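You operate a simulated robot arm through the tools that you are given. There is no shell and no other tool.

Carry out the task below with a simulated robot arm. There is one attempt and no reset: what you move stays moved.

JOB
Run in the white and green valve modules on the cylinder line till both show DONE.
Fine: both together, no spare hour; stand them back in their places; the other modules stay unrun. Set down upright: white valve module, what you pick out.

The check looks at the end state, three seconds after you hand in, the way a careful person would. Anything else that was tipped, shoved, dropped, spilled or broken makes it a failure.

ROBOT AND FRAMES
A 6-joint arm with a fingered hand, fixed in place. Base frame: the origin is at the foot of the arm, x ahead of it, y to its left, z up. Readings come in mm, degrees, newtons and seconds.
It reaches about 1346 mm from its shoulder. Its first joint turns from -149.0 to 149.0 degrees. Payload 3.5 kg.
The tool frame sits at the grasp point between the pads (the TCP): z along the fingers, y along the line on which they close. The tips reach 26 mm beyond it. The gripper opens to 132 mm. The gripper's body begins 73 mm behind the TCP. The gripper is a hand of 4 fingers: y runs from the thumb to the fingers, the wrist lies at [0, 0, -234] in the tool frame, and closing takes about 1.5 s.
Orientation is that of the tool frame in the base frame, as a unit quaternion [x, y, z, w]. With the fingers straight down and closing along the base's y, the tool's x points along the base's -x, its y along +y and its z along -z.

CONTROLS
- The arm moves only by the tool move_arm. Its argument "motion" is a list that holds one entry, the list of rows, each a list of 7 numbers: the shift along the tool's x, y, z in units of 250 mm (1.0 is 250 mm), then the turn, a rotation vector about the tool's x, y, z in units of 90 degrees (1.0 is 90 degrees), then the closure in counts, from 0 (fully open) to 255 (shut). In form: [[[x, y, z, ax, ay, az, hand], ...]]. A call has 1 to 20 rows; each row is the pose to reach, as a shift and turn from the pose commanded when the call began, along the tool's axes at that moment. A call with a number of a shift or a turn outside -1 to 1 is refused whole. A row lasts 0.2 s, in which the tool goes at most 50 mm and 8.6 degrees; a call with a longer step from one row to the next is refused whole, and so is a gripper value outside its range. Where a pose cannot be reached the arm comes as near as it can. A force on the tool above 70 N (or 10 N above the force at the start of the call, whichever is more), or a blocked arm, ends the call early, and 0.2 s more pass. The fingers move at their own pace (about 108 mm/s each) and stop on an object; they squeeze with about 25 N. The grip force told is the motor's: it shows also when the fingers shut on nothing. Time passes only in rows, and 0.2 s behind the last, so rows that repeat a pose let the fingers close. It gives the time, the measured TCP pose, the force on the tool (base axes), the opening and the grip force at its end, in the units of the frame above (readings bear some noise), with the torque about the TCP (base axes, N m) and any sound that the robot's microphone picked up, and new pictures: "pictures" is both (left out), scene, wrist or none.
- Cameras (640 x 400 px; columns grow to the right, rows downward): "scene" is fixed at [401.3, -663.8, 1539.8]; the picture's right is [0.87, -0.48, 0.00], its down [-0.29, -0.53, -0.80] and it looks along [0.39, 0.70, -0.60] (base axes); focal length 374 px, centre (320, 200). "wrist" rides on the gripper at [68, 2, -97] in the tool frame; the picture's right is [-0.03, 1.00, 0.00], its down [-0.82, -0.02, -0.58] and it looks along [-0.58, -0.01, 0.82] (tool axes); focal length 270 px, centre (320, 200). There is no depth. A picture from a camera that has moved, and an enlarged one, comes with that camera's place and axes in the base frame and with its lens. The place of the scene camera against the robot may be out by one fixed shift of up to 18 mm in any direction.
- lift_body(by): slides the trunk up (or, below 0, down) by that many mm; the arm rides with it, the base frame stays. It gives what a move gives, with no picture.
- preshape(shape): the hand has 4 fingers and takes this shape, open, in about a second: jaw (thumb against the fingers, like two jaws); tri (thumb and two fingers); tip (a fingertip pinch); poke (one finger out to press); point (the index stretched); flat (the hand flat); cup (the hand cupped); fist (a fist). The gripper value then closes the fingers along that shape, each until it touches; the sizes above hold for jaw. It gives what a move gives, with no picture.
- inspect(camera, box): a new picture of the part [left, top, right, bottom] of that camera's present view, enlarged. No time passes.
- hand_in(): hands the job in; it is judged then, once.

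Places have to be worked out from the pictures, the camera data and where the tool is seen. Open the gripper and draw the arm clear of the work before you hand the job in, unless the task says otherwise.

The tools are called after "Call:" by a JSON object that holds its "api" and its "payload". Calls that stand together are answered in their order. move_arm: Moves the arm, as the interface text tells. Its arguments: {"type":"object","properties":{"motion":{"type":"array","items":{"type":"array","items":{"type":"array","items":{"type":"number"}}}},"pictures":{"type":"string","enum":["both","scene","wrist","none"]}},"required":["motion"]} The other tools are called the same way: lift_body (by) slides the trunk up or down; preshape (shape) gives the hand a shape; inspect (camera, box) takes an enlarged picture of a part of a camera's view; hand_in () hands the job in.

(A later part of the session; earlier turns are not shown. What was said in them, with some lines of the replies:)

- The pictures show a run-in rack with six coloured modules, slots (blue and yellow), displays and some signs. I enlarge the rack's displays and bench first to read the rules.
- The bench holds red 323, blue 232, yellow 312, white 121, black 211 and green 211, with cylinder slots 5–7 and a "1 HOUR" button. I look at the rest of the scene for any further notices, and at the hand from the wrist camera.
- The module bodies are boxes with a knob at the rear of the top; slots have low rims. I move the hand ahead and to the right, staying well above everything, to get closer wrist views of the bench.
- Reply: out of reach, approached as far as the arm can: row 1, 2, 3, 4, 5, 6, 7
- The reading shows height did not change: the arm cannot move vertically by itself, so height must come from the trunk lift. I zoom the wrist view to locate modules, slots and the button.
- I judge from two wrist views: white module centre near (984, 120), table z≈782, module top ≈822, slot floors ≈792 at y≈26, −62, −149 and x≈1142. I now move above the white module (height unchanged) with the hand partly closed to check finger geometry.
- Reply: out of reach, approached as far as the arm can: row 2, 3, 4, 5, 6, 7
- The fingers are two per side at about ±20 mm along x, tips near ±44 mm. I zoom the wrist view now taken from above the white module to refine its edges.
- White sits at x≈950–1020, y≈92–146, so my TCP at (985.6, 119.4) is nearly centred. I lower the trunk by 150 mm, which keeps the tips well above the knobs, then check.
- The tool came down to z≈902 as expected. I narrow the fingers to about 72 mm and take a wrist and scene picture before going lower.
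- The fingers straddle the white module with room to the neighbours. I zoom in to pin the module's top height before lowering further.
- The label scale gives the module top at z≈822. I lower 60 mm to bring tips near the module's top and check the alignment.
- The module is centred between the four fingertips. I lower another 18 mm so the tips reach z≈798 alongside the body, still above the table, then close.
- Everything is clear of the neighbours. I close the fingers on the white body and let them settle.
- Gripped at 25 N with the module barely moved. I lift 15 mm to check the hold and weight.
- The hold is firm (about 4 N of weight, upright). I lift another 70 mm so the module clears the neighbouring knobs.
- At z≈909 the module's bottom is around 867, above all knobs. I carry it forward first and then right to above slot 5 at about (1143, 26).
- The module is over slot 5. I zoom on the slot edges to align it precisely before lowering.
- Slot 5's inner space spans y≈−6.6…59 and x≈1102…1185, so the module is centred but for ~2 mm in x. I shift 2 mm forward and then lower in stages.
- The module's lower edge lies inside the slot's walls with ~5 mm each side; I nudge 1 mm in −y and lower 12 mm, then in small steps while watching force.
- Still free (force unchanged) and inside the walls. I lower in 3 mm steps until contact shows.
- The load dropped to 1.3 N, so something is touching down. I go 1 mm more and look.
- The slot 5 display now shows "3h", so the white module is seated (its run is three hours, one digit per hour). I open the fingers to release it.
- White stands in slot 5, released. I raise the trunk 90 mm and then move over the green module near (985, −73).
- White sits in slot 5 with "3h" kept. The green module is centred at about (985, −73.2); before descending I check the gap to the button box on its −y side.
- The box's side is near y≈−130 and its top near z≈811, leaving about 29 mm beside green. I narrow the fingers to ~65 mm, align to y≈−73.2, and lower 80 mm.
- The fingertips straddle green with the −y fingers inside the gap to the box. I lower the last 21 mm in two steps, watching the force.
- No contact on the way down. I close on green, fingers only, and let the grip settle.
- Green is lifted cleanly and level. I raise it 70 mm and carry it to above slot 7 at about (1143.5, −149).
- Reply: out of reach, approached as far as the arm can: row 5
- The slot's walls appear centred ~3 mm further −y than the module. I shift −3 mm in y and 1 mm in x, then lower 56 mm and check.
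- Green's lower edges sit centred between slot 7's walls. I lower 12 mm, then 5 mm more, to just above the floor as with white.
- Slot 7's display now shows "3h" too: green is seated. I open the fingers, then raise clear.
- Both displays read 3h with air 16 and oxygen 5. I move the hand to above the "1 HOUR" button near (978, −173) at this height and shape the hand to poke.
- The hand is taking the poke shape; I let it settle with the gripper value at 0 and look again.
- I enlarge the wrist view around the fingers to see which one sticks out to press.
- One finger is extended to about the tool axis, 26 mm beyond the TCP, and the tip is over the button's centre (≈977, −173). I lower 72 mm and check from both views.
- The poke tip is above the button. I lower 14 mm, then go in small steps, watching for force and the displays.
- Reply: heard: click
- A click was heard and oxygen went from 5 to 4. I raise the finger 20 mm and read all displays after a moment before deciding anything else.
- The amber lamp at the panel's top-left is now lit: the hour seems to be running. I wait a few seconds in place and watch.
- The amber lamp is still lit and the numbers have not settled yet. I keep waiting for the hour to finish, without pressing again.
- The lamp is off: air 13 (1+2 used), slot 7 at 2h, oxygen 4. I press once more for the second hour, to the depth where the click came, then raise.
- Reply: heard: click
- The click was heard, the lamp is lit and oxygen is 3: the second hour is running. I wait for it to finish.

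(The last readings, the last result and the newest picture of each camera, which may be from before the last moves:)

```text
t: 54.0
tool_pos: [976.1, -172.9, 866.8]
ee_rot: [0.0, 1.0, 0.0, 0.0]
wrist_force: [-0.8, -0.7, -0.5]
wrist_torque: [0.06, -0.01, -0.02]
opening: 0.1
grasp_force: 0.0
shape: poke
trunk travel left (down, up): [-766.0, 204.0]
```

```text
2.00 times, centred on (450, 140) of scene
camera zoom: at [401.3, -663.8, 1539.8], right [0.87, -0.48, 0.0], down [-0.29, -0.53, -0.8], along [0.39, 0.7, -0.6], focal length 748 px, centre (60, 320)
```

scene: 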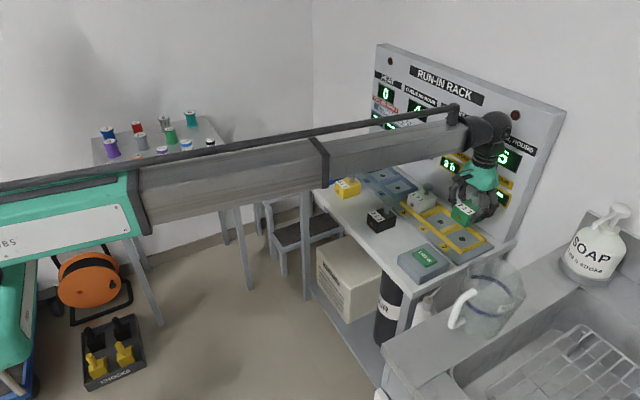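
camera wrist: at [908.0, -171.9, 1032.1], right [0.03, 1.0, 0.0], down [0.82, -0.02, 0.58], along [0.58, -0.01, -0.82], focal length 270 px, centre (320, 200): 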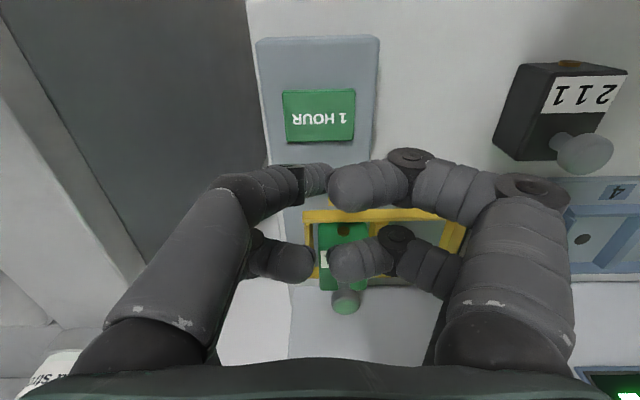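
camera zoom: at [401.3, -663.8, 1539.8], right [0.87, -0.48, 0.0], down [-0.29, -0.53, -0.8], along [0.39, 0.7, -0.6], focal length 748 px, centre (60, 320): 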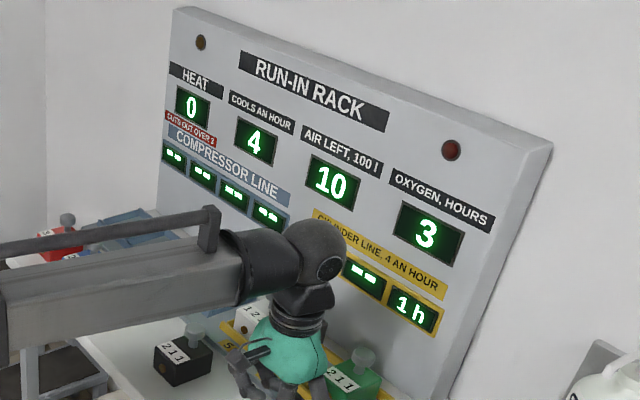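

Second hour done: air 10 (3 more used), slot 7 at 1h, oxygen 3. I press once more for the third and last hour.

Call:
{"api": "lift_body", "payload": {"by": -18}}

Call:
{"api": "lift_body", "payload": {"by": 88}}

Call:
{"api": "inspect", "payload": {"camera": "scene", "box": [360, 40, 540, 240]}}

```text
t: 54.6
tool_pos: [976.0, -174.6, 849.3]
ee_rot: [0.0, 1.0, 0.001, 0.0]
wrist_force: [1.0, 0.0, 1.2]
wrist_torque: [-0.02, 0.01, 0.06]
opening: 0.0
grasp_force: 0.0
shape: poke
trunk travel left (down, up): [-748.0, 222.0]
heard: click
```

```text
t: 55.9
tool_pos: [975.4, -173.8, 936.9]
ee_rot: [0.0, 1.0, 0.0, 0.001]
wrist_force: [0.0, 0.3, -0.2]
wrist_torque: [0.01, 0.02, -0.03]
opening: 0.1
grasp_force: 0.0
shape: poke
trunk travel left (down, up): [-836.0, 134.0]
```

```text
2.00 times, centred on (450, 140) of scene
camera zoom: at [401.3, -663.8, 1539.8], right [0.87, -0.48, 0.0], down [-0.29, -0.53, -0.8], along [0.39, 0.7, -0.6], focal length 748 px, centre (60, 320)
```

zoom: 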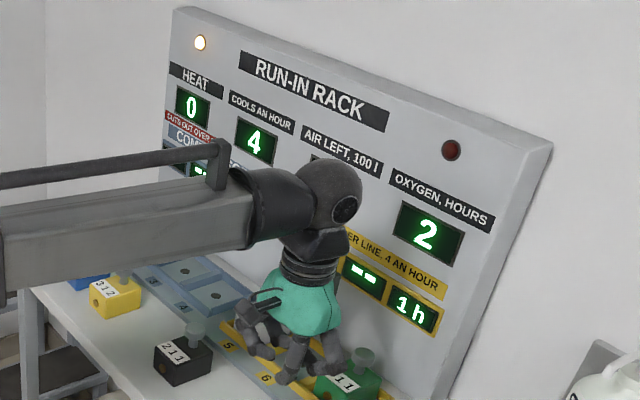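

The third hour is running (oxygen 2, lamp lit). The hand is high and clear, so I return it to the jaw shape while waiting.

Call:
{"api": "preshape", "payload": {"shape": "jaw"}}

Call:
{"api": "move_arm", "payload": {"motion": [[[0, 0, 0, 0, 0, 0, 112], [0, 0, 0, 0, 0, 0, 112], [0, 0, 0, 0, 0, 0, 112], [0, 0, 0, 0, 0, 0, 112], [0, 0, 0, 0, 0, 0, 112], [0, 0, 0, 0, 0, 0, 112], [0, 0, 0, 0, 0, 0, 112], [0, 0, 0, 0, 0, 0, 112], [0, 0, 0, 0, 0, 0, 112], [0, 0, 0, 0, 0, 0, 112], [0, 0, 0, 0, 0, 0, 112], [0, 0, 0, 0, 0, 0, 112], [0, 0, 0, 0, 0, 0, 112], [0, 0, 0, 0, 0, 0, 112], [0, 0, 0, 0, 0, 0, 112], [0, 0, 0, 0, 0, 0, 112], [0, 0, 0, 0, 0, 0, 112], [0, 0, 0, 0, 0, 0, 112], [0, 0, 0, 0, 0, 0, 112], [0, 0, 0, 0, 0, 0, 112]]], "pictures": "wrist"}}

Call:
{"api": "inspect", "payload": {"camera": "scene", "box": [360, 40, 540, 240]}}

```text
t: 56.8
tool_pos: [975.7, -174.6, 938.0]
ee_rot: [0.0, 1.0, -0.001, 0.0]
wrist_force: [-0.8, 0.5, -0.1]
wrist_torque: [0.0, -0.03, -0.01]
opening: 132.0
grasp_force: 0.1
shape: jaw
trunk travel left (down, up): [-836.0, 134.0]
```

```text
t: 61.0
tool_pos: [976.2, -174.6, 937.3]
ee_rot: [0.0, 1.0, 0.0, 0.0]
wrist_force: [0.1, -0.5, 0.7]
wrist_torque: [0.0, 0.01, 0.0]
opening: 74.9
grasp_force: 0.2
shape: jaw
trunk travel left (down, up): [-836.0, 134.0]
camera wrist: at [908.0, -171.8, 1033.1], right [0.03, 1.0, 0.0], down [0.82, -0.02, 0.58], along [0.58, -0.01, -0.82], focal length 270 px, centre (320, 200)
```

wrist: 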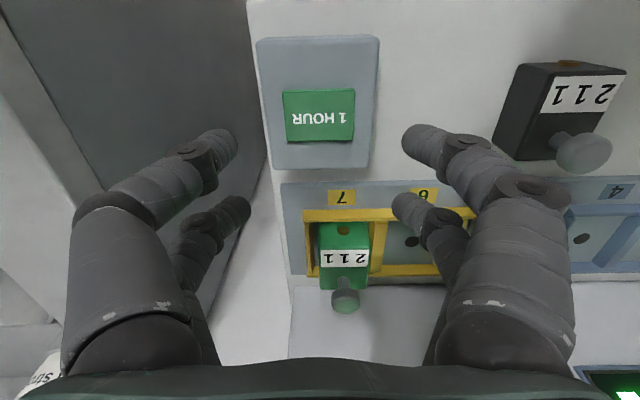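

```text
2.00 times, centred on (450, 140) of scene
camera zoom: at [401.3, -663.8, 1539.8], right [0.87, -0.48, 0.0], down [-0.29, -0.53, -0.8], along [0.39, 0.7, -0.6], focal length 748 px, centre (60, 320)
```

zoom: 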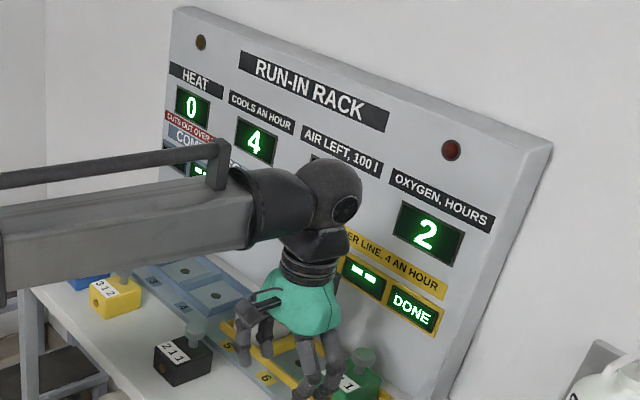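

Slot 7 shows DONE and the lamp is off. I move back above green in slot 7 at about (1144, −151.3), and check slot 5's display on the way.

Call:
{"api": "move_arm", "payload": {"motion": [[[-0.12, 0.016, 0, 0, 0, 0, 112], [-0.24, 0.032, 0, 0, 0, 0, 112], [-0.36, 0.048, 0, 0, 0, 0, 112], [-0.48, 0.064, 0, 0, 0, 0, 112], [-0.6, 0.08, 0, 0, 0, 0, 112], [-0.672, 0.09, 0, 0, 0, 0, 112], [-0.672, 0.09, 0, 0, 0, 0, 112], [-0.672, 0.09, 0, 0, 0, 0, 112]]], "pictures": "wrist"}}

Call:
{"api": "inspect", "payload": {"camera": "scene", "box": [400, 100, 540, 240]}}

Call:
{"api": "inspect", "payload": {"camera": "wrist", "box": [210, 20, 430, 200]}}

```text
t: 62.8
tool_pos: [1144.2, -151.7, 937.5]
ee_rot: [0.0, 1.0, 0.0, 0.0]
wrist_force: [0.4, -0.2, -0.4]
wrist_torque: [0.0, 0.01, 0.0]
opening: 74.7
grasp_force: 0.1
shape: jaw
out of reach, approached as far as the arm can: row 4, 5
trunk travel left (down, up): [-836.0, 134.0]
camera wrist: at [1075.7, -149.1, 1033.2], right [0.03, 1.0, 0.0], down [0.82, -0.02, 0.58], along [0.58, -0.01, -0.82], focal length 270 px, centre (320, 200)
```

wrist: 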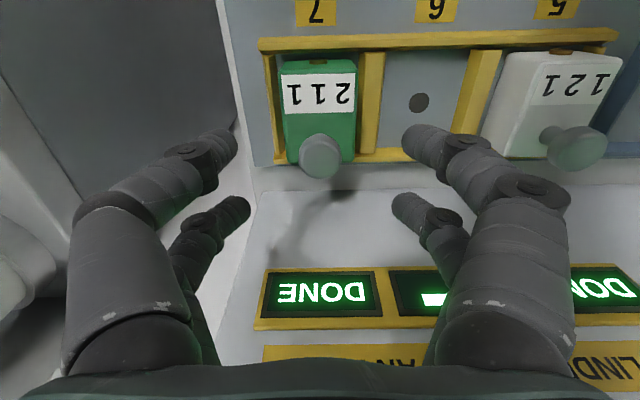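

```text
2.86 times, centred on (470, 170) of scene
camera zoom: at [401.3, -663.8, 1539.8], right [0.87, -0.48, 0.0], down [-0.29, -0.53, -0.8], along [0.39, 0.7, -0.6], focal length 1068 px, centre (-109, 286)
```

zoom: 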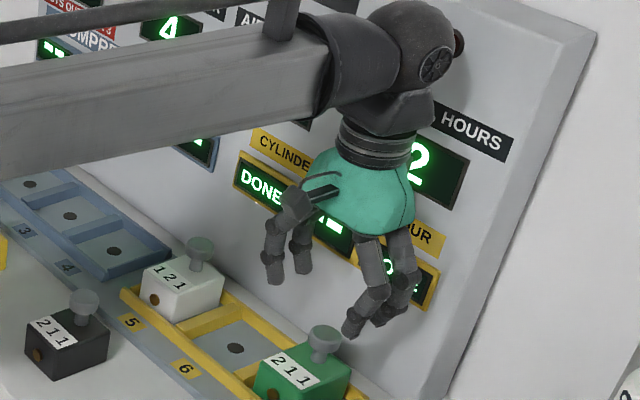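

```text
2.22 times, centred on (320, 110) of wrist
camera zoom: at [1075.7, -149.1, 1033.2], right [0.03, 1.0, 0.0], down [0.82, -0.02, 0.58], along [0.58, -0.01, -0.82], focal length 601 px, centre (320, 400)
```

zoom: 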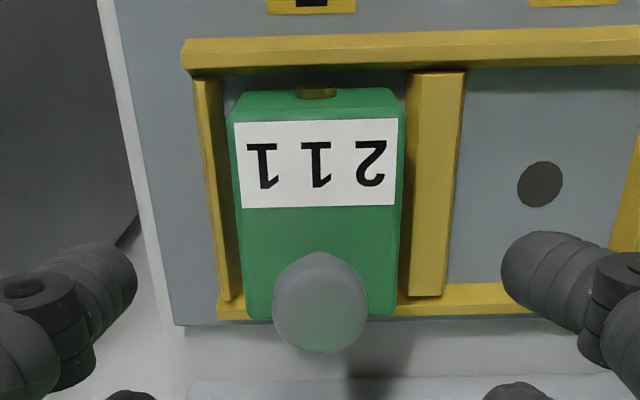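

Both slots 5 and 7 show DONE, and the hand is where it released green. I lower 100 mm around green and grip it.

Call:
{"api": "lift_body", "payload": {"by": -100}}

Call:
{"api": "inspect", "payload": {"camera": "wrist", "box": [80, 40, 560, 340]}}

```text
t: 64.1
tool_pos: [1143.9, -150.8, 837.5]
ee_rot: [0.0, 1.0, -0.001, -0.001]
wrist_force: [-0.1, 0.1, -0.4]
wrist_torque: [0.0, 0.04, 0.01]
opening: 74.6
grasp_force: 0.1
shape: jaw
trunk travel left (down, up): [-736.0, 234.0]
```

```text
1.33 times, centred on (320, 190) of wrist
camera zoom: at [1075.6, -149.2, 933.2], right [0.03, 1.0, 0.0], down [0.82, -0.02, 0.58], along [0.58, -0.01, -0.82], focal length 360 px, centre (320, 213)
```

zoom: 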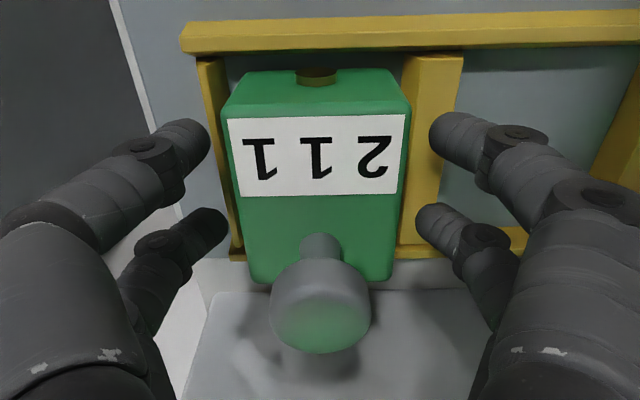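

Green is centred between the fingers with no contact. I close the grip and then lift 15 mm to check.

Call:
{"api": "move_arm", "payload": {"motion": [[[0, 0, 0, 0, 0, 0, 145], [0, 0, 0, 0, 0, 0, 165], [0, 0, 0, 0, 0, 0, 200], [0, 0, 0, 0, 0, 0, 255], [0, 0, 0, 0, 0, 0, 255], [0, 0, 0, 0, 0, 0, 255], [0, 0, 0, 0, 0, 0, 255]]], "pictures": "none"}}

Call:
{"api": "lift_body", "payload": {"by": 15}}

Call:
{"api": "inspect", "payload": {"camera": "wrist", "box": [80, 40, 560, 340]}}

Call:
{"api": "inspect", "payload": {"camera": "scene", "box": [400, 130, 540, 270]}}

```text
t: 65.7
tool_pos: [1142.9, -151.7, 837.1]
ee_rot: [-0.001, 1.0, 0.0, 0.0]
wrist_force: [-0.5, -1.3, -0.2]
wrist_torque: [-0.08, 0.02, 0.01]
opening: 49.0
grasp_force: 24.8
shape: jaw
trunk travel left (down, up): [-736.0, 234.0]
```

```text
t: 66.3
tool_pos: [1143.2, -150.8, 852.6]
ee_rot: [0.0, 1.0, 0.0, 0.0]
wrist_force: [-1.5, 0.1, -2.6]
wrist_torque: [0.01, 0.02, 0.02]
opening: 48.9
grasp_force: 24.8
shape: jaw
trunk travel left (down, up): [-751.0, 219.0]
```

```text
1.33 times, centred on (320, 190) of wrist
camera zoom: at [1076.0, -149.2, 947.7], right [0.03, 1.0, 0.0], down [0.82, -0.02, 0.58], along [0.58, -0.01, -0.82], focal length 360 px, centre (320, 213)
```

zoom: 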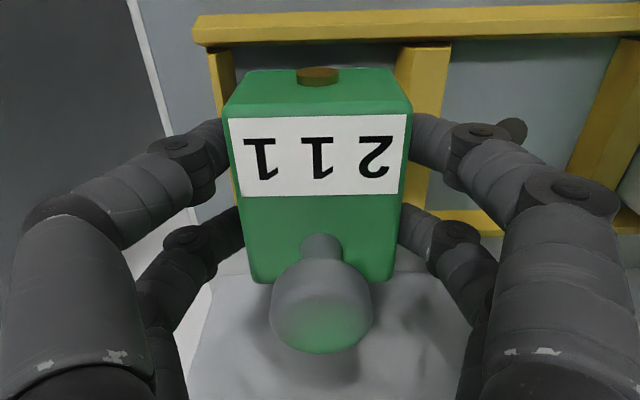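

```text
2.86 times, centred on (470, 200) of scene
camera zoom: at [401.3, -663.8, 1539.8], right [0.87, -0.48, 0.0], down [-0.29, -0.53, -0.8], along [0.39, 0.7, -0.6], focal length 1068 px, centre (-109, 200)
```

zoom: 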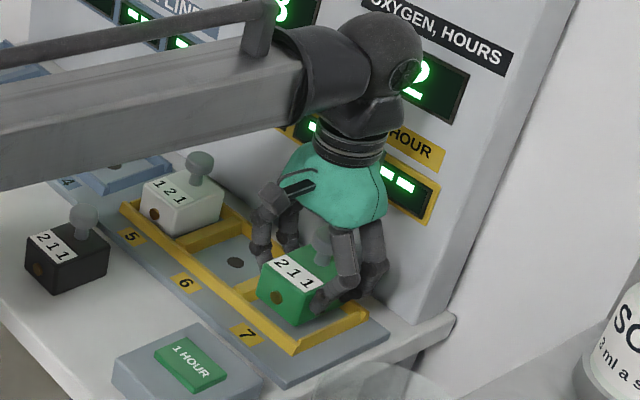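

Green is held firmly and its display reset. I raise it 60 mm more and carry it back to above its original place at (985, −73.7).

Call:
{"api": "lift_body", "payload": {"by": 60}}

Call:
{"api": "move_arm", "payload": {"motion": [[[0.11, 0.05, 0, 0, 0, 0, 255], [0.22, 0.1, 0, 0, 0, 0, 255], [0.33, 0.15, 0, 0, 0, 0, 255], [0.44, 0.2, 0, 0, 0, 0, 255], [0.55, 0.26, 0, 0, 0, 0, 255], [0.636, 0.31, 0, 0, 0, 0, 255], [0.636, 0.31, 0, 0, 0, 0, 255], [0.636, 0.31, 0, 0, 0, 0, 255]]], "pictures": "wrist"}}

Call:
{"api": "inspect", "payload": {"camera": "scene", "box": [370, 150, 490, 290]}}

```text
t: 67.3
tool_pos: [1144.2, -152.6, 912.1]
ee_rot: [0.0, 1.0, 0.0, 0.0]
wrist_force: [-0.7, 0.7, -2.9]
wrist_torque: [-0.02, 0.02, 0.01]
opening: 48.8
grasp_force: 25.3
shape: jaw
trunk travel left (down, up): [-811.0, 159.0]
```

```text
t: 69.1
tool_pos: [982.4, -73.3, 912.1]
ee_rot: [0.0, 1.0, 0.0, 0.0]
wrist_force: [-0.3, -0.5, -2.4]
wrist_torque: [0.0, 0.04, 0.01]
opening: 49.1
grasp_force: 25.1
shape: jaw
trunk travel left (down, up): [-811.0, 159.0]
camera wrist: at [913.9, -71.0, 1007.8], right [0.03, 1.0, 0.0], down [0.82, -0.02, 0.58], along [0.58, -0.01, -0.82], focal length 270 px, centre (320, 200)
```

wrist: 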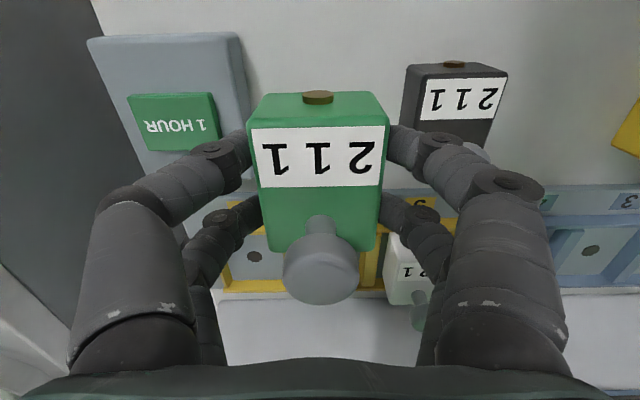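

```text
2.86 times, centred on (430, 220) of scene
camera zoom: at [401.3, -663.8, 1539.8], right [0.87, -0.48, 0.0], down [-0.29, -0.53, -0.8], along [0.39, 0.7, -0.6], focal length 1068 px, centre (6, 143)
```

zoom: 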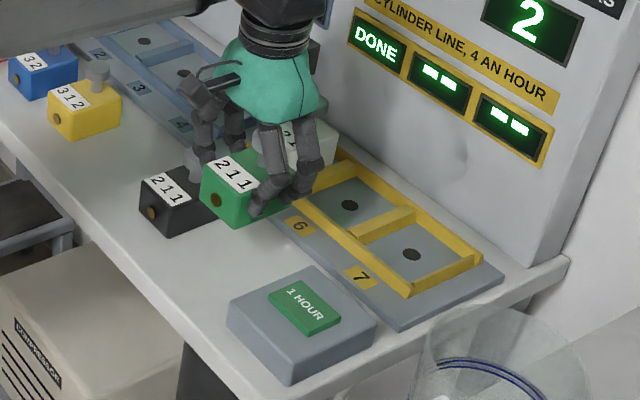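

The hand is about 3 mm short in x of the pick pose, so I correct that (+3 mm x, −0.6 mm y) and lower 78 mm toward the table.

Call:
{"api": "move_arm", "payload": {"motion": [[[-0.012, -0.0025, 0, 0, 0, 0, 255], [-0.012, -0.0025, 0, 0, 0, 0, 255], [-0.012, -0.0025, 0, 0, 0, 0, 255]]], "pictures": "none"}}

Call:
{"api": "lift_body", "payload": {"by": -78}}

Call:
{"api": "inspect", "payload": {"camera": "wrist", "box": [80, 40, 560, 340]}}

Call:
{"api": "inspect", "payload": {"camera": "scene", "box": [370, 190, 470, 290]}}

```text
t: 69.9
tool_pos: [986.3, -74.6, 912.2]
ee_rot: [0.0, 1.0, 0.0, 0.0]
wrist_force: [0.0, 0.1, -2.9]
wrist_torque: [0.02, 0.03, -0.04]
opening: 48.7
grasp_force: 25.1
shape: jaw
trunk travel left (down, up): [-811.0, 159.0]
```

```text
t: 71.1
tool_pos: [985.3, -73.9, 834.6]
ee_rot: [0.0, 1.0, 0.0, 0.0]
wrist_force: [-0.4, -0.2, -2.6]
wrist_torque: [0.0, 0.04, 0.03]
opening: 49.0
grasp_force: 24.8
shape: jaw
trunk travel left (down, up): [-733.0, 237.0]
```

```text
1.33 times, centred on (320, 190) of wrist
camera zoom: at [917.7, -71.9, 929.9], right [0.03, 1.0, 0.0], down [0.82, -0.02, 0.58], along [0.58, -0.01, -0.82], focal length 360 px, centre (320, 213)
```

zoom: 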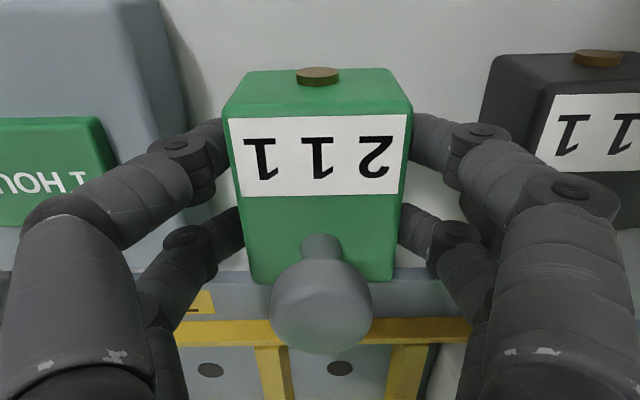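

```text
4.00 times, centred on (420, 240) of scene
camera zoom: at [401.3, -663.8, 1539.8], right [0.87, -0.48, 0.0], down [-0.29, -0.53, -0.8], along [0.39, 0.7, -0.6], focal length 1495 px, centre (-80, 40)
```

zoom: 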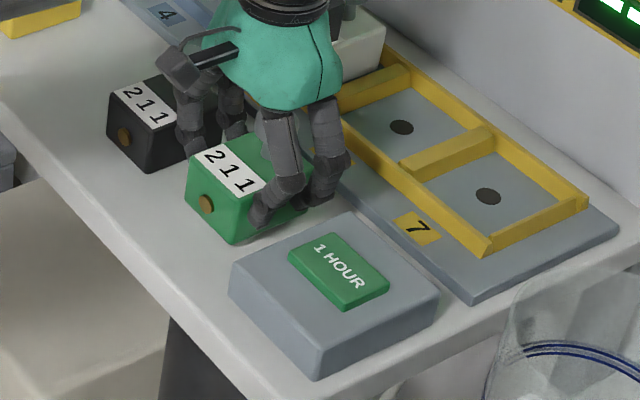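

The hand is within a millimetre of the pick pose. I lower in small steps until green touches the table.

Call:
{"api": "lift_body", "payload": {"by": -6}}

Call:
{"api": "lift_body", "payload": {"by": -2}}

Call:
{"api": "lift_body", "payload": {"by": -1}}

```text
t: 71.6
tool_pos: [985.9, -74.9, 828.3]
ee_rot: [0.0, 1.0, 0.0, 0.0]
wrist_force: [0.3, -0.3, -3.0]
wrist_torque: [0.03, 0.01, -0.01]
opening: 49.0
grasp_force: 24.6
shape: jaw
trunk travel left (down, up): [-727.0, 243.0]
```

```text
t: 72.1
tool_pos: [985.9, -74.5, 825.6]
ee_rot: [0.001, 1.0, 0.0, 0.0]
wrist_force: [-0.1, 0.0, -3.4]
wrist_torque: [0.01, 0.03, -0.01]
opening: 48.8
grasp_force: 24.5
shape: jaw
trunk travel left (down, up): [-725.0, 245.0]
```

```text
t: 72.7
tool_pos: [985.9, -73.9, 824.8]
ee_rot: [0.0, 1.0, 0.0, 0.0]
wrist_force: [0.0, -0.2, -1.7]
wrist_torque: [0.0, -0.01, 0.01]
opening: 49.1
grasp_force: 25.3
shape: jaw
trunk travel left (down, up): [-724.0, 246.0]
```

The load begins to come off (1.7 N), so green is meeting the table. I go down 1 mm more and check.

Call:
{"api": "lift_body", "payload": {"by": -0.7}}

Call:
{"api": "inspect", "payload": {"camera": "scene", "box": [370, 190, 470, 290]}}

```text
t: 73.2
tool_pos: [985.4, -74.0, 825.0]
ee_rot: [0.0, 1.0, 0.0, 0.0]
wrist_force: [1.4, -0.3, 4.0]
wrist_torque: [-0.03, -0.01, 0.02]
opening: 49.3
grasp_force: 24.9
shape: jaw
trunk travel left (down, up): [-723.0, 247.0]
```

```text
4.00 times, centred on (420, 240) of scene
camera zoom: at [401.3, -663.8, 1539.8], right [0.87, -0.48, 0.0], down [-0.29, -0.53, -0.8], along [0.39, 0.7, -0.6], focal length 1495 px, centre (-80, 40)
```

zoom: 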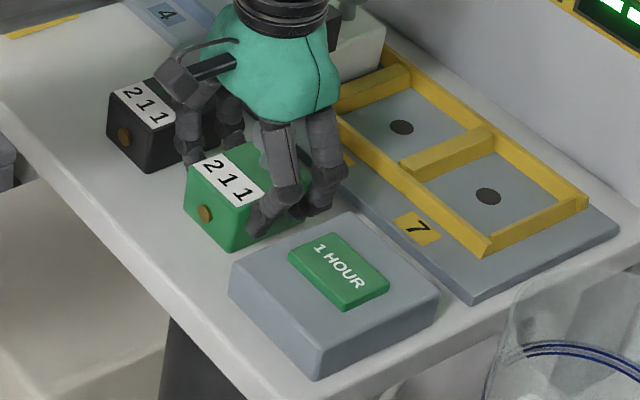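

Green stands on the table at the same image position as before. I open the fingers only to ~65 mm (box beside it) and raise.

Call:
{"api": "move_arm", "payload": {"motion": [[[0, 0, 0, 0, 0, 0, 160], [0, 0, 0, 0, 0, 0, 140], [0, 0, 0, 0, 0, 0, 130], [0, 0, 0, 0, 0, 0, 130], [0, 0, 0, 0, 0, 0, 130]]], "pictures": "wrist"}}

Call:
{"api": "lift_body", "payload": {"by": 100}}

Call:
{"api": "inspect", "payload": {"camera": "wrist", "box": [200, 40, 440, 190]}}

Call:
{"api": "inspect", "payload": {"camera": "scene", "box": [290, 130, 500, 290]}}

```text
t: 74.4
tool_pos: [986.2, -74.3, 824.7]
ee_rot: [0.0, 1.0, 0.0, 0.0]
wrist_force: [0.4, -0.7, -0.6]
wrist_torque: [0.01, -0.01, 0.01]
opening: 63.8
grasp_force: 0.0
shape: jaw
trunk travel left (down, up): [-723.0, 247.0]
camera wrist: at [917.6, -71.9, 920.4], right [0.03, 1.0, 0.0], down [0.82, -0.02, 0.58], along [0.58, -0.01, -0.82], focal length 270 px, centre (320, 200)
```

wrist: 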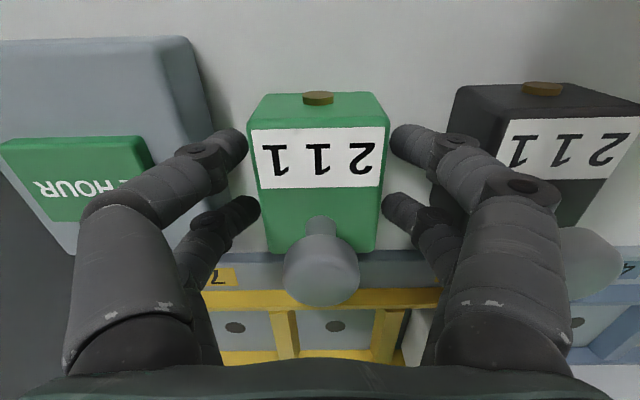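

```text
t: 75.7
tool_pos: [985.5, -74.2, 924.6]
ee_rot: [0.0, 1.0, 0.0, -0.001]
wrist_force: [-0.3, 0.5, -1.4]
wrist_torque: [0.01, -0.03, -0.01]
opening: 63.9
grasp_force: 0.1
shape: jaw
trunk travel left (down, up): [-823.0, 147.0]
```

```text
2.67 times, centred on (320, 115) of wrist
camera zoom: at [917.6, -71.9, 1020.4], right [0.03, 1.0, 0.0], down [0.82, -0.02, 0.58], along [0.58, -0.01, -0.82], focal length 721 px, centre (320, 427)
```

zoom: 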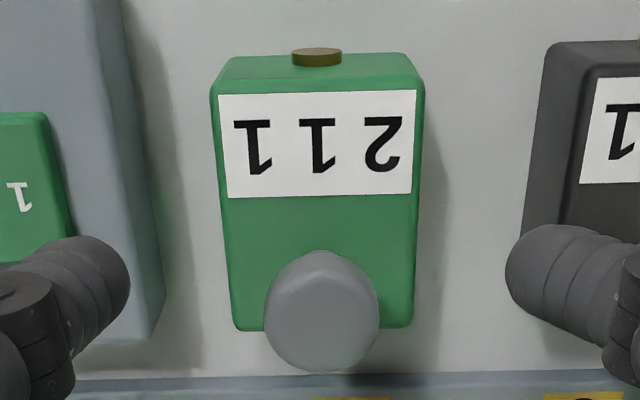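

```text
2.50 times, centred on (395, 210) of scene
camera zoom: at [401.3, -663.8, 1539.8], right [0.87, -0.48, 0.0], down [-0.29, -0.53, -0.8], along [0.39, 0.7, -0.6], focal length 934 px, centre (132, 175)
```

zoom: 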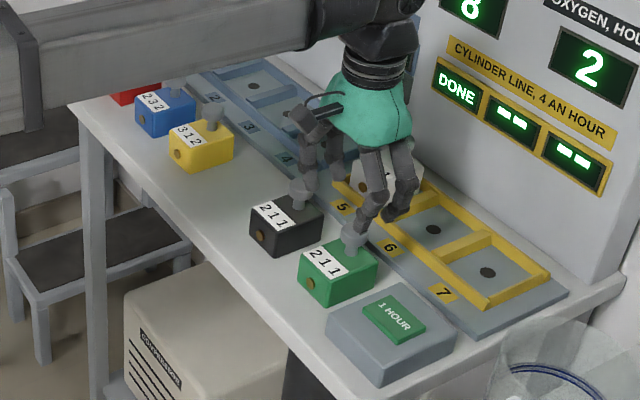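

Green is back upright in its place. Now I go to the white module in slot 5 at about (1143.7, 25.4).

Call:
{"api": "move_arm", "payload": {"motion": [[[-0.11, 0.07, 0, 0, 0, 0, 112], [-0.22, 0.14, 0, 0, 0, 0, 112], [-0.33, 0.21, 0, 0, 0, 0, 112], [-0.44, 0.28, 0, 0, 0, 0, 112], [-0.55, 0.35, 0, 0, 0, 0, 112], [-0.632, 0.397, 0, 0, 0, 0, 112], [-0.632, 0.397, 0, 0, 0, 0, 112], [-0.632, 0.397, 0, 0, 0, 0, 112]]], "pictures": "wrist"}}

Call:
{"api": "inspect", "payload": {"camera": "wrist", "box": [200, 20, 440, 200]}}

```text
t: 77.5
tool_pos: [1142.7, 23.7, 927.0]
ee_rot: [0.0, 1.0, 0.001, 0.0]
wrist_force: [0.2, 0.1, 0.7]
wrist_torque: [-0.02, 0.04, 0.02]
opening: 73.6
grasp_force: 0.0
shape: jaw
trunk travel left (down, up): [-823.0, 147.0]
camera wrist: at [1076.1, 25.9, 1020.5], right [0.03, 1.0, 0.0], down [0.82, -0.02, 0.58], along [0.58, -0.01, -0.82], focal length 270 px, centre (320, 200)
```

wrist: 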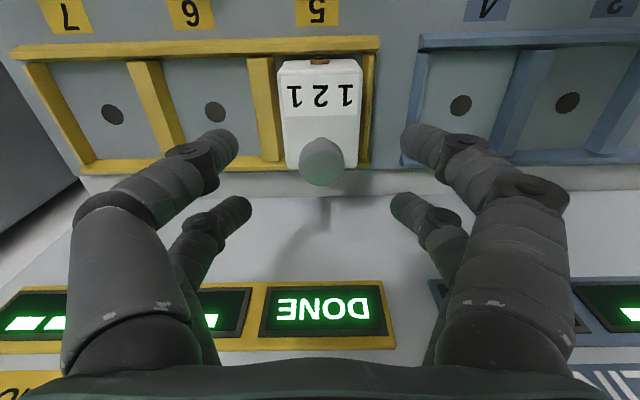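

```text
2.22 times, centred on (320, 110) of wrist
camera zoom: at [1076.1, 25.9, 1020.5], right [0.03, 1.0, 0.0], down [0.82, -0.02, 0.58], along [0.58, -0.01, -0.82], focal length 601 px, centre (320, 400)
```

zoom: 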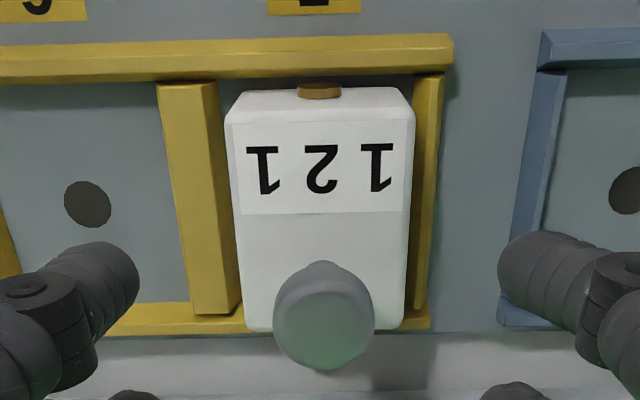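

White is DONE and upright in slot 5. I correct +1.5 mm in y and lower 87 mm around it.

Call:
{"api": "move_arm", "payload": {"motion": [[[0.001, 0.006, 0, 0, 0, 0, 112], [0.001, 0.006, 0, 0, 0, 0, 112], [0.001, 0.006, 0, 0, 0, 0, 112]]], "pictures": "none"}}

Call:
{"api": "lift_body", "payload": {"by": -87}}

Call:
{"api": "inspect", "payload": {"camera": "wrist", "box": [80, 40, 560, 340]}}

```text
t: 78.3
tool_pos: [1144.1, 25.1, 924.3]
ee_rot: [0.0, 1.0, 0.0, 0.0]
wrist_force: [-0.5, 0.3, -0.9]
wrist_torque: [-0.06, -0.02, 0.01]
opening: 73.5
grasp_force: 0.0
shape: jaw
trunk travel left (down, up): [-823.0, 147.0]
```

```text
t: 79.5
tool_pos: [1144.4, 25.1, 838.9]
ee_rot: [0.0, 1.0, 0.0, 0.0]
wrist_force: [-0.5, -0.3, -0.3]
wrist_torque: [0.01, 0.0, 0.02]
opening: 73.2
grasp_force: 0.1
shape: jaw
trunk travel left (down, up): [-736.0, 234.0]
```

```text
1.33 times, centred on (320, 190) of wrist
camera zoom: at [1076.0, 27.4, 933.5], right [0.03, 1.0, 0.0], down [0.82, -0.02, 0.58], along [0.58, -0.01, -0.82], focal length 360 px, centre (320, 213)
```

zoom: 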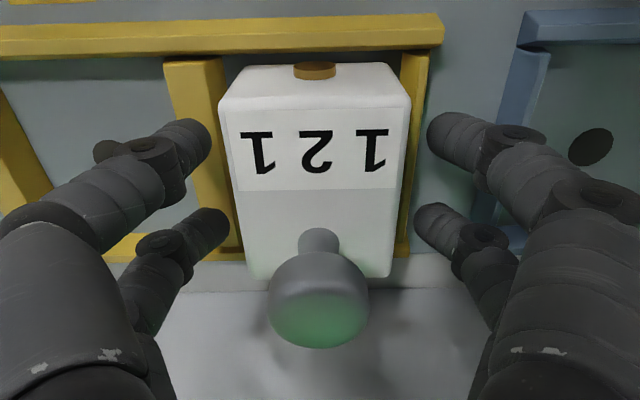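

The hand is at the pose where it let white go. I close on it and lift 15 mm to check.

Call:
{"api": "move_arm", "payload": {"motion": [[[0, 0, 0, 0, 0, 0, 145], [0, 0, 0, 0, 0, 0, 165], [0, 0, 0, 0, 0, 0, 200], [0, 0, 0, 0, 0, 0, 255], [0, 0, 0, 0, 0, 0, 255], [0, 0, 0, 0, 0, 0, 255], [0, 0, 0, 0, 0, 0, 255]]], "pictures": "none"}}

Call:
{"api": "lift_body", "payload": {"by": 15}}

Call:
{"api": "inspect", "payload": {"camera": "wrist", "box": [80, 40, 560, 340]}}

```text
t: 81.1
tool_pos: [1144.4, 25.3, 838.0]
ee_rot: [0.0, 1.0, 0.0, 0.0]
wrist_force: [-0.2, 0.3, 0.1]
wrist_torque: [-0.01, 0.05, 0.02]
opening: 49.5
grasp_force: 25.4
shape: jaw
trunk travel left (down, up): [-736.0, 234.0]
```

```text
t: 81.7
tool_pos: [1142.8, 26.3, 852.0]
ee_rot: [0.0, 1.0, 0.0, 0.001]
wrist_force: [0.1, 0.2, -2.5]
wrist_torque: [0.0, 0.0, -0.02]
opening: 49.0
grasp_force: 25.0
shape: jaw
trunk travel left (down, up): [-751.0, 219.0]
```

```text
1.33 times, centred on (320, 190) of wrist
camera zoom: at [1076.4, 27.5, 948.0], right [0.03, 1.0, 0.0], down [0.82, -0.02, 0.58], along [0.58, -0.01, -0.82], focal length 360 px, centre (320, 213)
```

zoom: 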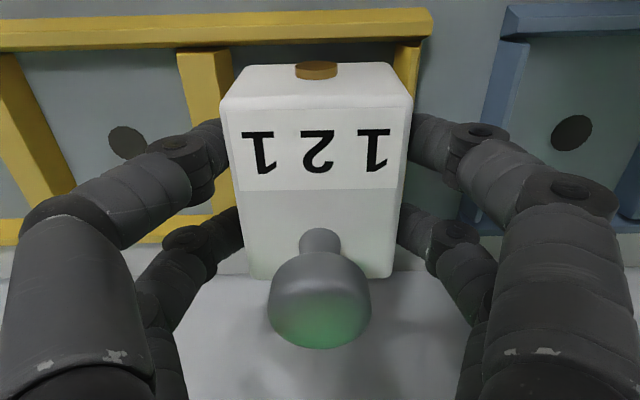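

White is held level. I raise 60 mm more and carry it back over its place near (986.5, 119.4).

Call:
{"api": "lift_body", "payload": {"by": 60}}

Call:
{"api": "move_arm", "payload": {"motion": [[[0.1, 0.08, 0, 0, 0, 0, 255], [0.2, 0.16, 0, 0, 0, 0, 255], [0.31, 0.23, 0, 0, 0, 0, 255], [0.42, 0.29, 0, 0, 0, 0, 255], [0.53, 0.34, 0, 0, 0, 0, 255], [0.631, 0.3756, 0, 0, 0, 0, 255], [0.631, 0.3756, 0, 0, 0, 0, 255], [0.631, 0.3756, 0, 0, 0, 0, 255]]], "pictures": "wrist"}}

```text
t: 82.7
tool_pos: [1144.5, 26.4, 913.5]
ee_rot: [0.0, 1.0, -0.001, 0.0]
wrist_force: [-0.2, 0.5, -3.2]
wrist_torque: [0.03, 0.03, 0.01]
opening: 49.4
grasp_force: 25.1
shape: jaw
trunk travel left (down, up): [-811.0, 159.0]
```

```text
t: 84.5
tool_pos: [987.7, 119.1, 911.9]
ee_rot: [0.001, 1.0, 0.0, 0.0]
wrist_force: [-1.2, -0.6, -3.7]
wrist_torque: [0.0, -0.03, 0.02]
opening: 49.2
grasp_force: 25.1
shape: jaw
trunk travel left (down, up): [-811.0, 159.0]
camera wrist: at [920.1, 121.2, 1008.1], right [0.03, 1.0, 0.0], down [0.82, -0.02, 0.58], along [0.58, -0.01, -0.82], focal length 270 px, centre (320, 200)
```

wrist: 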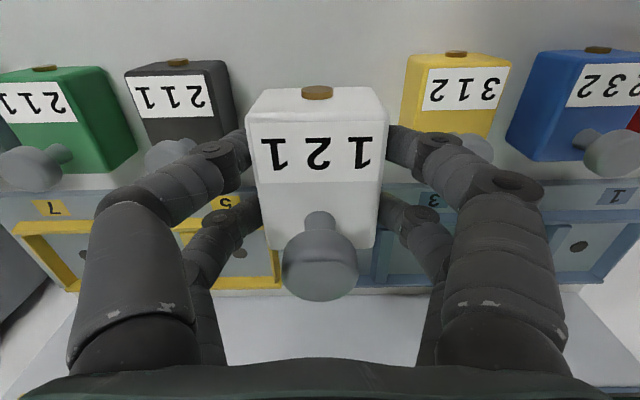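

The hand is about 1 mm past target in x; I correct it and lower 78 mm, then check.

Call:
{"api": "move_arm", "payload": {"motion": [[[0.005, 0.001, 0, 0, 0, 0, 255], [0.005, 0.001, 0, 0, 0, 0, 255], [0.005, 0.001, 0, 0, 0, 0, 255]]], "pictures": "none"}}

Call:
{"api": "lift_body", "payload": {"by": -78}}

Call:
{"api": "inspect", "payload": {"camera": "wrist", "box": [80, 40, 560, 340]}}

Call:
{"api": "inspect", "payload": {"camera": "scene", "box": [310, 130, 430, 240]}}

```text
t: 85.3
tool_pos: [985.8, 117.7, 912.6]
ee_rot: [0.0, 1.0, 0.0, 0.0]
wrist_force: [0.6, -0.1, -4.3]
wrist_torque: [-0.02, 0.01, -0.02]
opening: 49.4
grasp_force: 24.8
shape: jaw
trunk travel left (down, up): [-811.0, 159.0]
```

```text
t: 86.5
tool_pos: [985.2, 118.5, 835.6]
ee_rot: [0.0, 1.0, 0.0, 0.0]
wrist_force: [0.2, 0.2, -3.5]
wrist_torque: [0.03, 0.01, 0.0]
opening: 49.1
grasp_force: 25.4
shape: jaw
trunk travel left (down, up): [-733.0, 237.0]
```

```text
1.33 times, centred on (320, 190) of wrist
camera zoom: at [918.1, 120.9, 930.2], right [0.03, 1.0, 0.0], down [0.82, -0.02, 0.58], along [0.58, -0.01, -0.82], focal length 360 px, centre (320, 213)
```

zoom: 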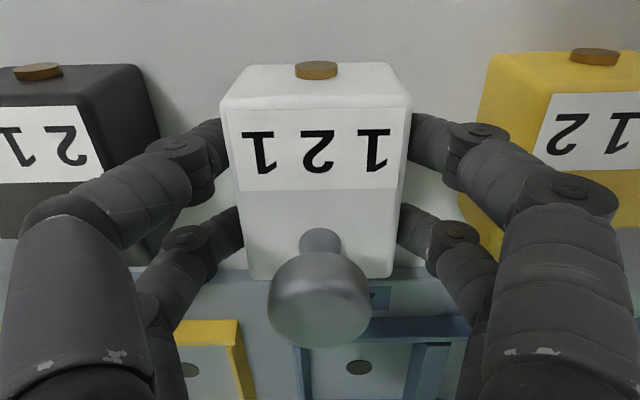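

```text
3.64 times, centred on (370, 185) of scene
camera zoom: at [401.3, -663.8, 1539.8], right [0.87, -0.48, 0.0], down [-0.29, -0.53, -0.8], along [0.39, 0.7, -0.6], focal length 1359 px, centre (138, 254)
```

zoom: 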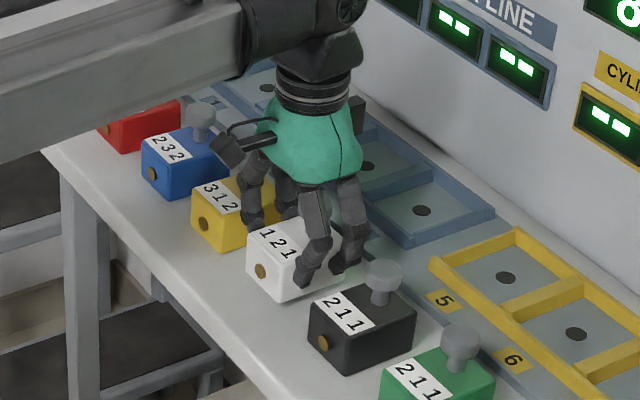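

Nearly exact; I nudge under a millimetre and lower in small steps to the table.

Call:
{"api": "move_arm", "payload": {"motion": [[[-0.003, 0.002, 0, 0, 0, 0, 255], [-0.003, 0.002, 0, 0, 0, 0, 255]]], "pictures": "none"}}

Call:
{"api": "lift_body", "payload": {"by": -7}}

Call:
{"api": "lift_body", "payload": {"by": -2}}

```text
t: 87.1
tool_pos: [988.0, 120.9, 834.0]
ee_rot: [0.0, 1.0, 0.0, 0.0]
wrist_force: [-0.4, -0.3, -3.2]
wrist_torque: [-0.02, -0.02, 0.0]
opening: 49.1
grasp_force: 25.0
shape: jaw
trunk travel left (down, up): [-733.0, 237.0]
```

```text
t: 87.7
tool_pos: [985.8, 119.5, 827.3]
ee_rot: [0.0, 1.0, 0.0, 0.0]
wrist_force: [0.3, 0.2, -3.0]
wrist_torque: [-0.02, 0.03, 0.01]
opening: 49.3
grasp_force: 25.3
shape: jaw
trunk travel left (down, up): [-726.0, 244.0]
```

```text
t: 88.2
tool_pos: [986.4, 118.4, 824.5]
ee_rot: [-0.001, 1.0, -0.001, 0.001]
wrist_force: [0.1, 0.2, -2.2]
wrist_torque: [0.0, 0.0, 0.01]
opening: 49.2
grasp_force: 25.2
shape: jaw
trunk travel left (down, up): [-724.0, 246.0]
```

The load is starting to come off. I lower another 0.7 mm to be sure white rests on the table before opening.

Call:
{"api": "lift_body", "payload": {"by": -0.7}}

```text
t: 88.7
tool_pos: [988.3, 119.5, 826.1]
ee_rot: [0.0, 1.0, 0.0, 0.001]
wrist_force: [1.7, 0.0, 3.6]
wrist_torque: [-0.01, -0.03, -0.03]
opening: 49.2
grasp_force: 25.2
shape: jaw
trunk travel left (down, up): [-724.0, 246.0]
```

The table now carries the module (force reversed). I open the fingers to ~70 mm and raise the hand clear.

Call:
{"api": "move_arm", "payload": {"motion": [[[0, 0, 0, 0, 0, 0, 160], [0, 0, 0, 0, 0, 0, 135], [0, 0, 0, 0, 0, 0, 118], [0, 0, 0, 0, 0, 0, 118], [0, 0, 0, 0, 0, 0, 118]]], "pictures": "wrist"}}

Call:
{"api": "lift_body", "payload": {"by": 140}}

Call:
{"api": "inspect", "payload": {"camera": "wrist", "box": [0, 0, 640, 400]}}

Call:
{"api": "inspect", "payload": {"camera": "scene", "box": [290, 130, 500, 290]}}

```text
t: 89.9
tool_pos: [987.2, 118.6, 825.6]
ee_rot: [0.0, 1.0, 0.0, 0.0]
wrist_force: [-0.3, 0.7, 0.3]
wrist_torque: [0.0, -0.01, 0.02]
opening: 70.3
grasp_force: 0.1
shape: jaw
trunk travel left (down, up): [-724.0, 246.0]
camera wrist: at [918.8, 122.2, 920.7], right [0.03, 1.0, 0.0], down [0.82, -0.02, 0.58], along [0.58, -0.01, -0.82], focal length 270 px, centre (320, 200)
```

wrist: 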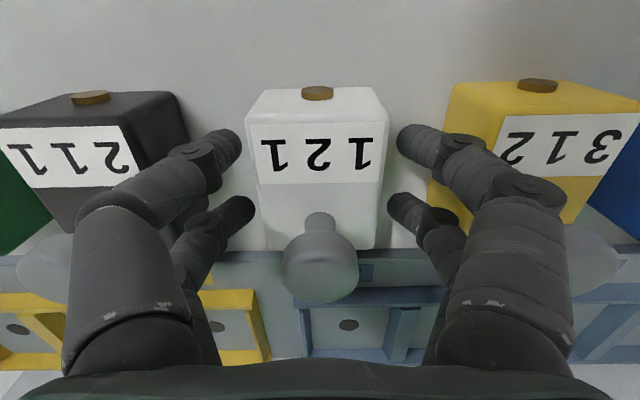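

```text
t: 91.5
tool_pos: [987.4, 119.2, 965.4]
ee_rot: [0.0, 1.0, 0.0, 0.0]
wrist_force: [0.0, -0.3, 0.1]
wrist_torque: [0.01, 0.02, -0.01]
opening: 70.2
grasp_force: 0.2
shape: jaw
trunk travel left (down, up): [-864.0, 106.0]
```

```text
1.00 times, centred on (320, 200) of wrist (not enlarged: the box is as wide or as high as the picture)
camera zoom: at [918.9, 122.2, 1060.6], right [0.03, 1.0, 0.0], down [0.82, -0.02, 0.58], along [0.58, -0.01, -0.82], focal length 270 px, centre (320, 200)
```

zoom: 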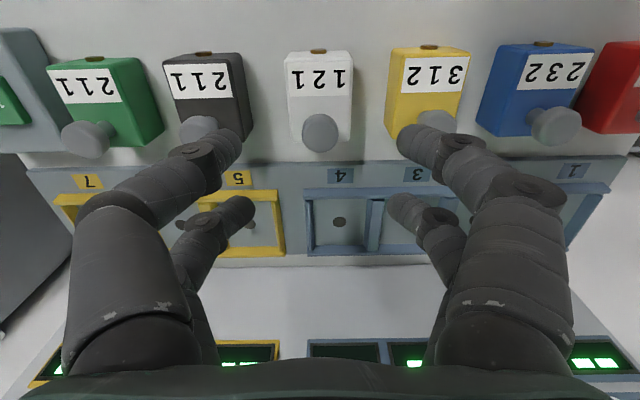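

```text
2.50 times, centred on (395, 210) of scene
camera zoom: at [401.3, -663.8, 1539.8], right [0.87, -0.48, 0.0], down [-0.29, -0.53, -0.8], along [0.39, 0.7, -0.6], focal length 934 px, centre (132, 175)
```

zoom: 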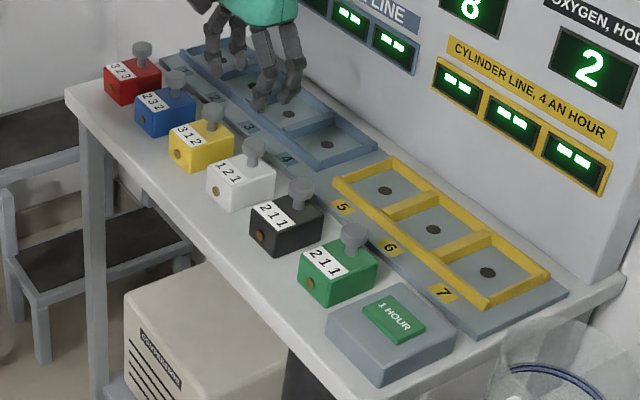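

Both modules stand back in their places and all slots read "--". I raise the arm, draw it back towards its start pose and open the hand.

Call:
{"api": "lift_body", "payload": {"by": 85}}

Call:
{"api": "move_arm", "payload": {"motion": [[[0.16, 0, 0, 0, 0, 0, 60], [0.32, 0, 0, 0, 0, 0, 0], [0.48, 0, 0, 0, 0, 0, 0], [0.64, 0, 0, 0, 0, 0, 0], [0.8, 0, 0, 0, 0, 0, 0], [0.96, 0, 0, 0, 0, 0, 0], [0.96, 0, 0, 0, 0, 0, 0], [0.96, 0, 0, 0, 0, 0, 0]]], "pictures": "both"}}

Call:
{"api": "inspect", "payload": {"camera": "scene", "box": [290, 130, 500, 290]}}

Call:
{"api": "inspect", "payload": {"camera": "scene", "box": [360, 40, 570, 220]}}

```text
t: 92.8
tool_pos: [987.1, 117.8, 1050.1]
ee_rot: [0.0, 1.0, 0.0, 0.0]
wrist_force: [0.3, 0.4, 0.1]
wrist_torque: [0.02, -0.01, -0.04]
opening: 70.3
grasp_force: 0.0
shape: jaw
trunk travel left (down, up): [-949.0, 21.0]
```

```text
t: 94.6
tool_pos: [746.6, 117.4, 1050.2]
ee_rot: [0.0, 1.0, 0.001, 0.0]
wrist_force: [0.3, 0.0, 0.2]
wrist_torque: [0.03, 0.0, 0.0]
opening: 132.1
grasp_force: 0.0
shape: jaw
trunk travel left (down, up): [-949.0, 21.0]
camera wrist: at [677.9, 119.9, 1145.6], right [0.03, 1.0, 0.0], down [0.82, -0.02, 0.58], along [0.58, -0.01, -0.82], focal length 270 px, centre (320, 200)
```

scene: 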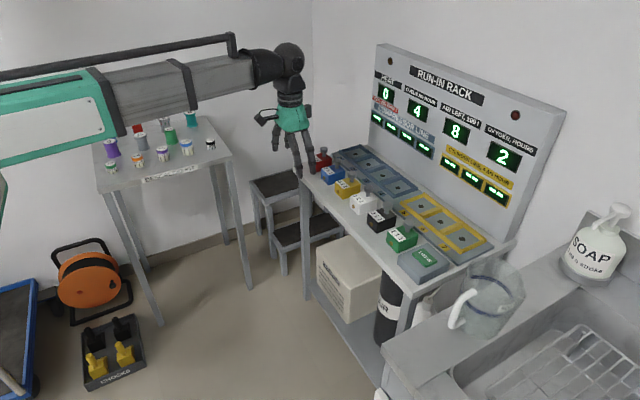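
wrist: 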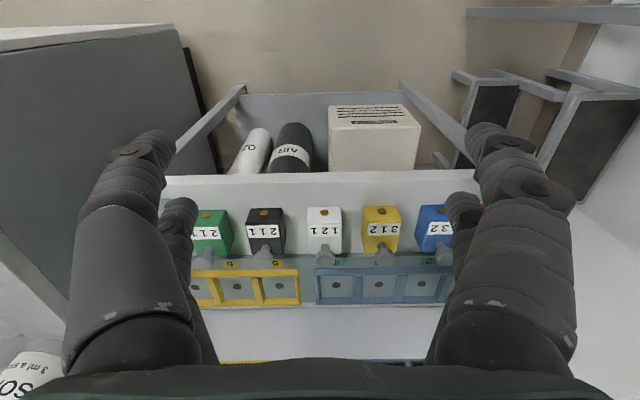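

```text
2.50 times, centred on (395, 210) of scene
camera zoom: at [401.3, -663.8, 1539.8], right [0.87, -0.48, 0.0], down [-0.29, -0.53, -0.8], along [0.39, 0.7, -0.6], focal length 934 px, centre (132, 175)
```

zoom: 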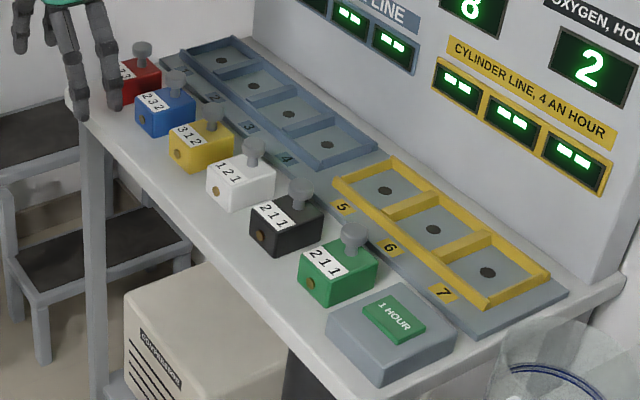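

```text
2.22 times, centred on (465, 130) of scene
camera zoom: at [401.3, -663.8, 1539.8], right [0.87, -0.48, 0.0], down [-0.29, -0.53, -0.8], along [0.39, 0.7, -0.6], focal length 831 px, centre (-2, 356)
```

zoom: 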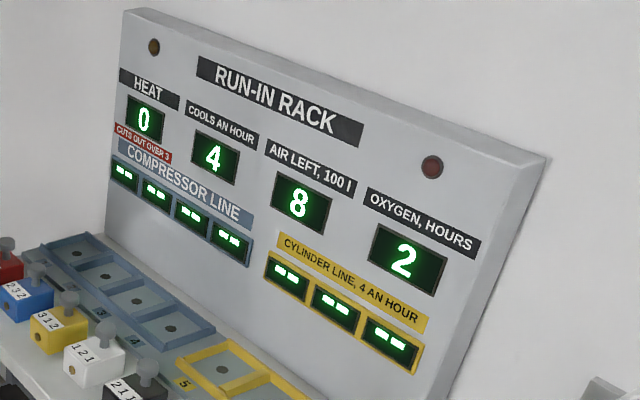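

Air is at 8 and oxygen at 2 after exactly three hours. Both run-in modules are back upright in their places, the other four are untouched, and the hand is open and clear. I hand the job in.

Call:
{"api": "hand_in", "payload": {}}

```text
The job is handed in.
```

The white and green valve modules both ran to DONE on the cylinder line and are back upright in their original places. I then handed the job in. The tool only confirmed the hand-in, so I have not seen the result of the check.

- **Run:** White sat in slot 5 and green in slot 7, and they ran together. I pressed the 1 HOUR button three times, the minimum since each module needed 3 hours.
- **Rack readings:** Air fell from 16 to 8 and oxygen from 5 to 2. Heat showed 0 at every check.
- **Other modules:** Red, blue, yellow and black were not moved or run. In the last pictures nothing was tipped or out of place.
- **Placement:** By the camera readings, white and green went back to within about a millimetre of where they started.
- **Arm:** The gripper is open and drawn back clear of the bench.
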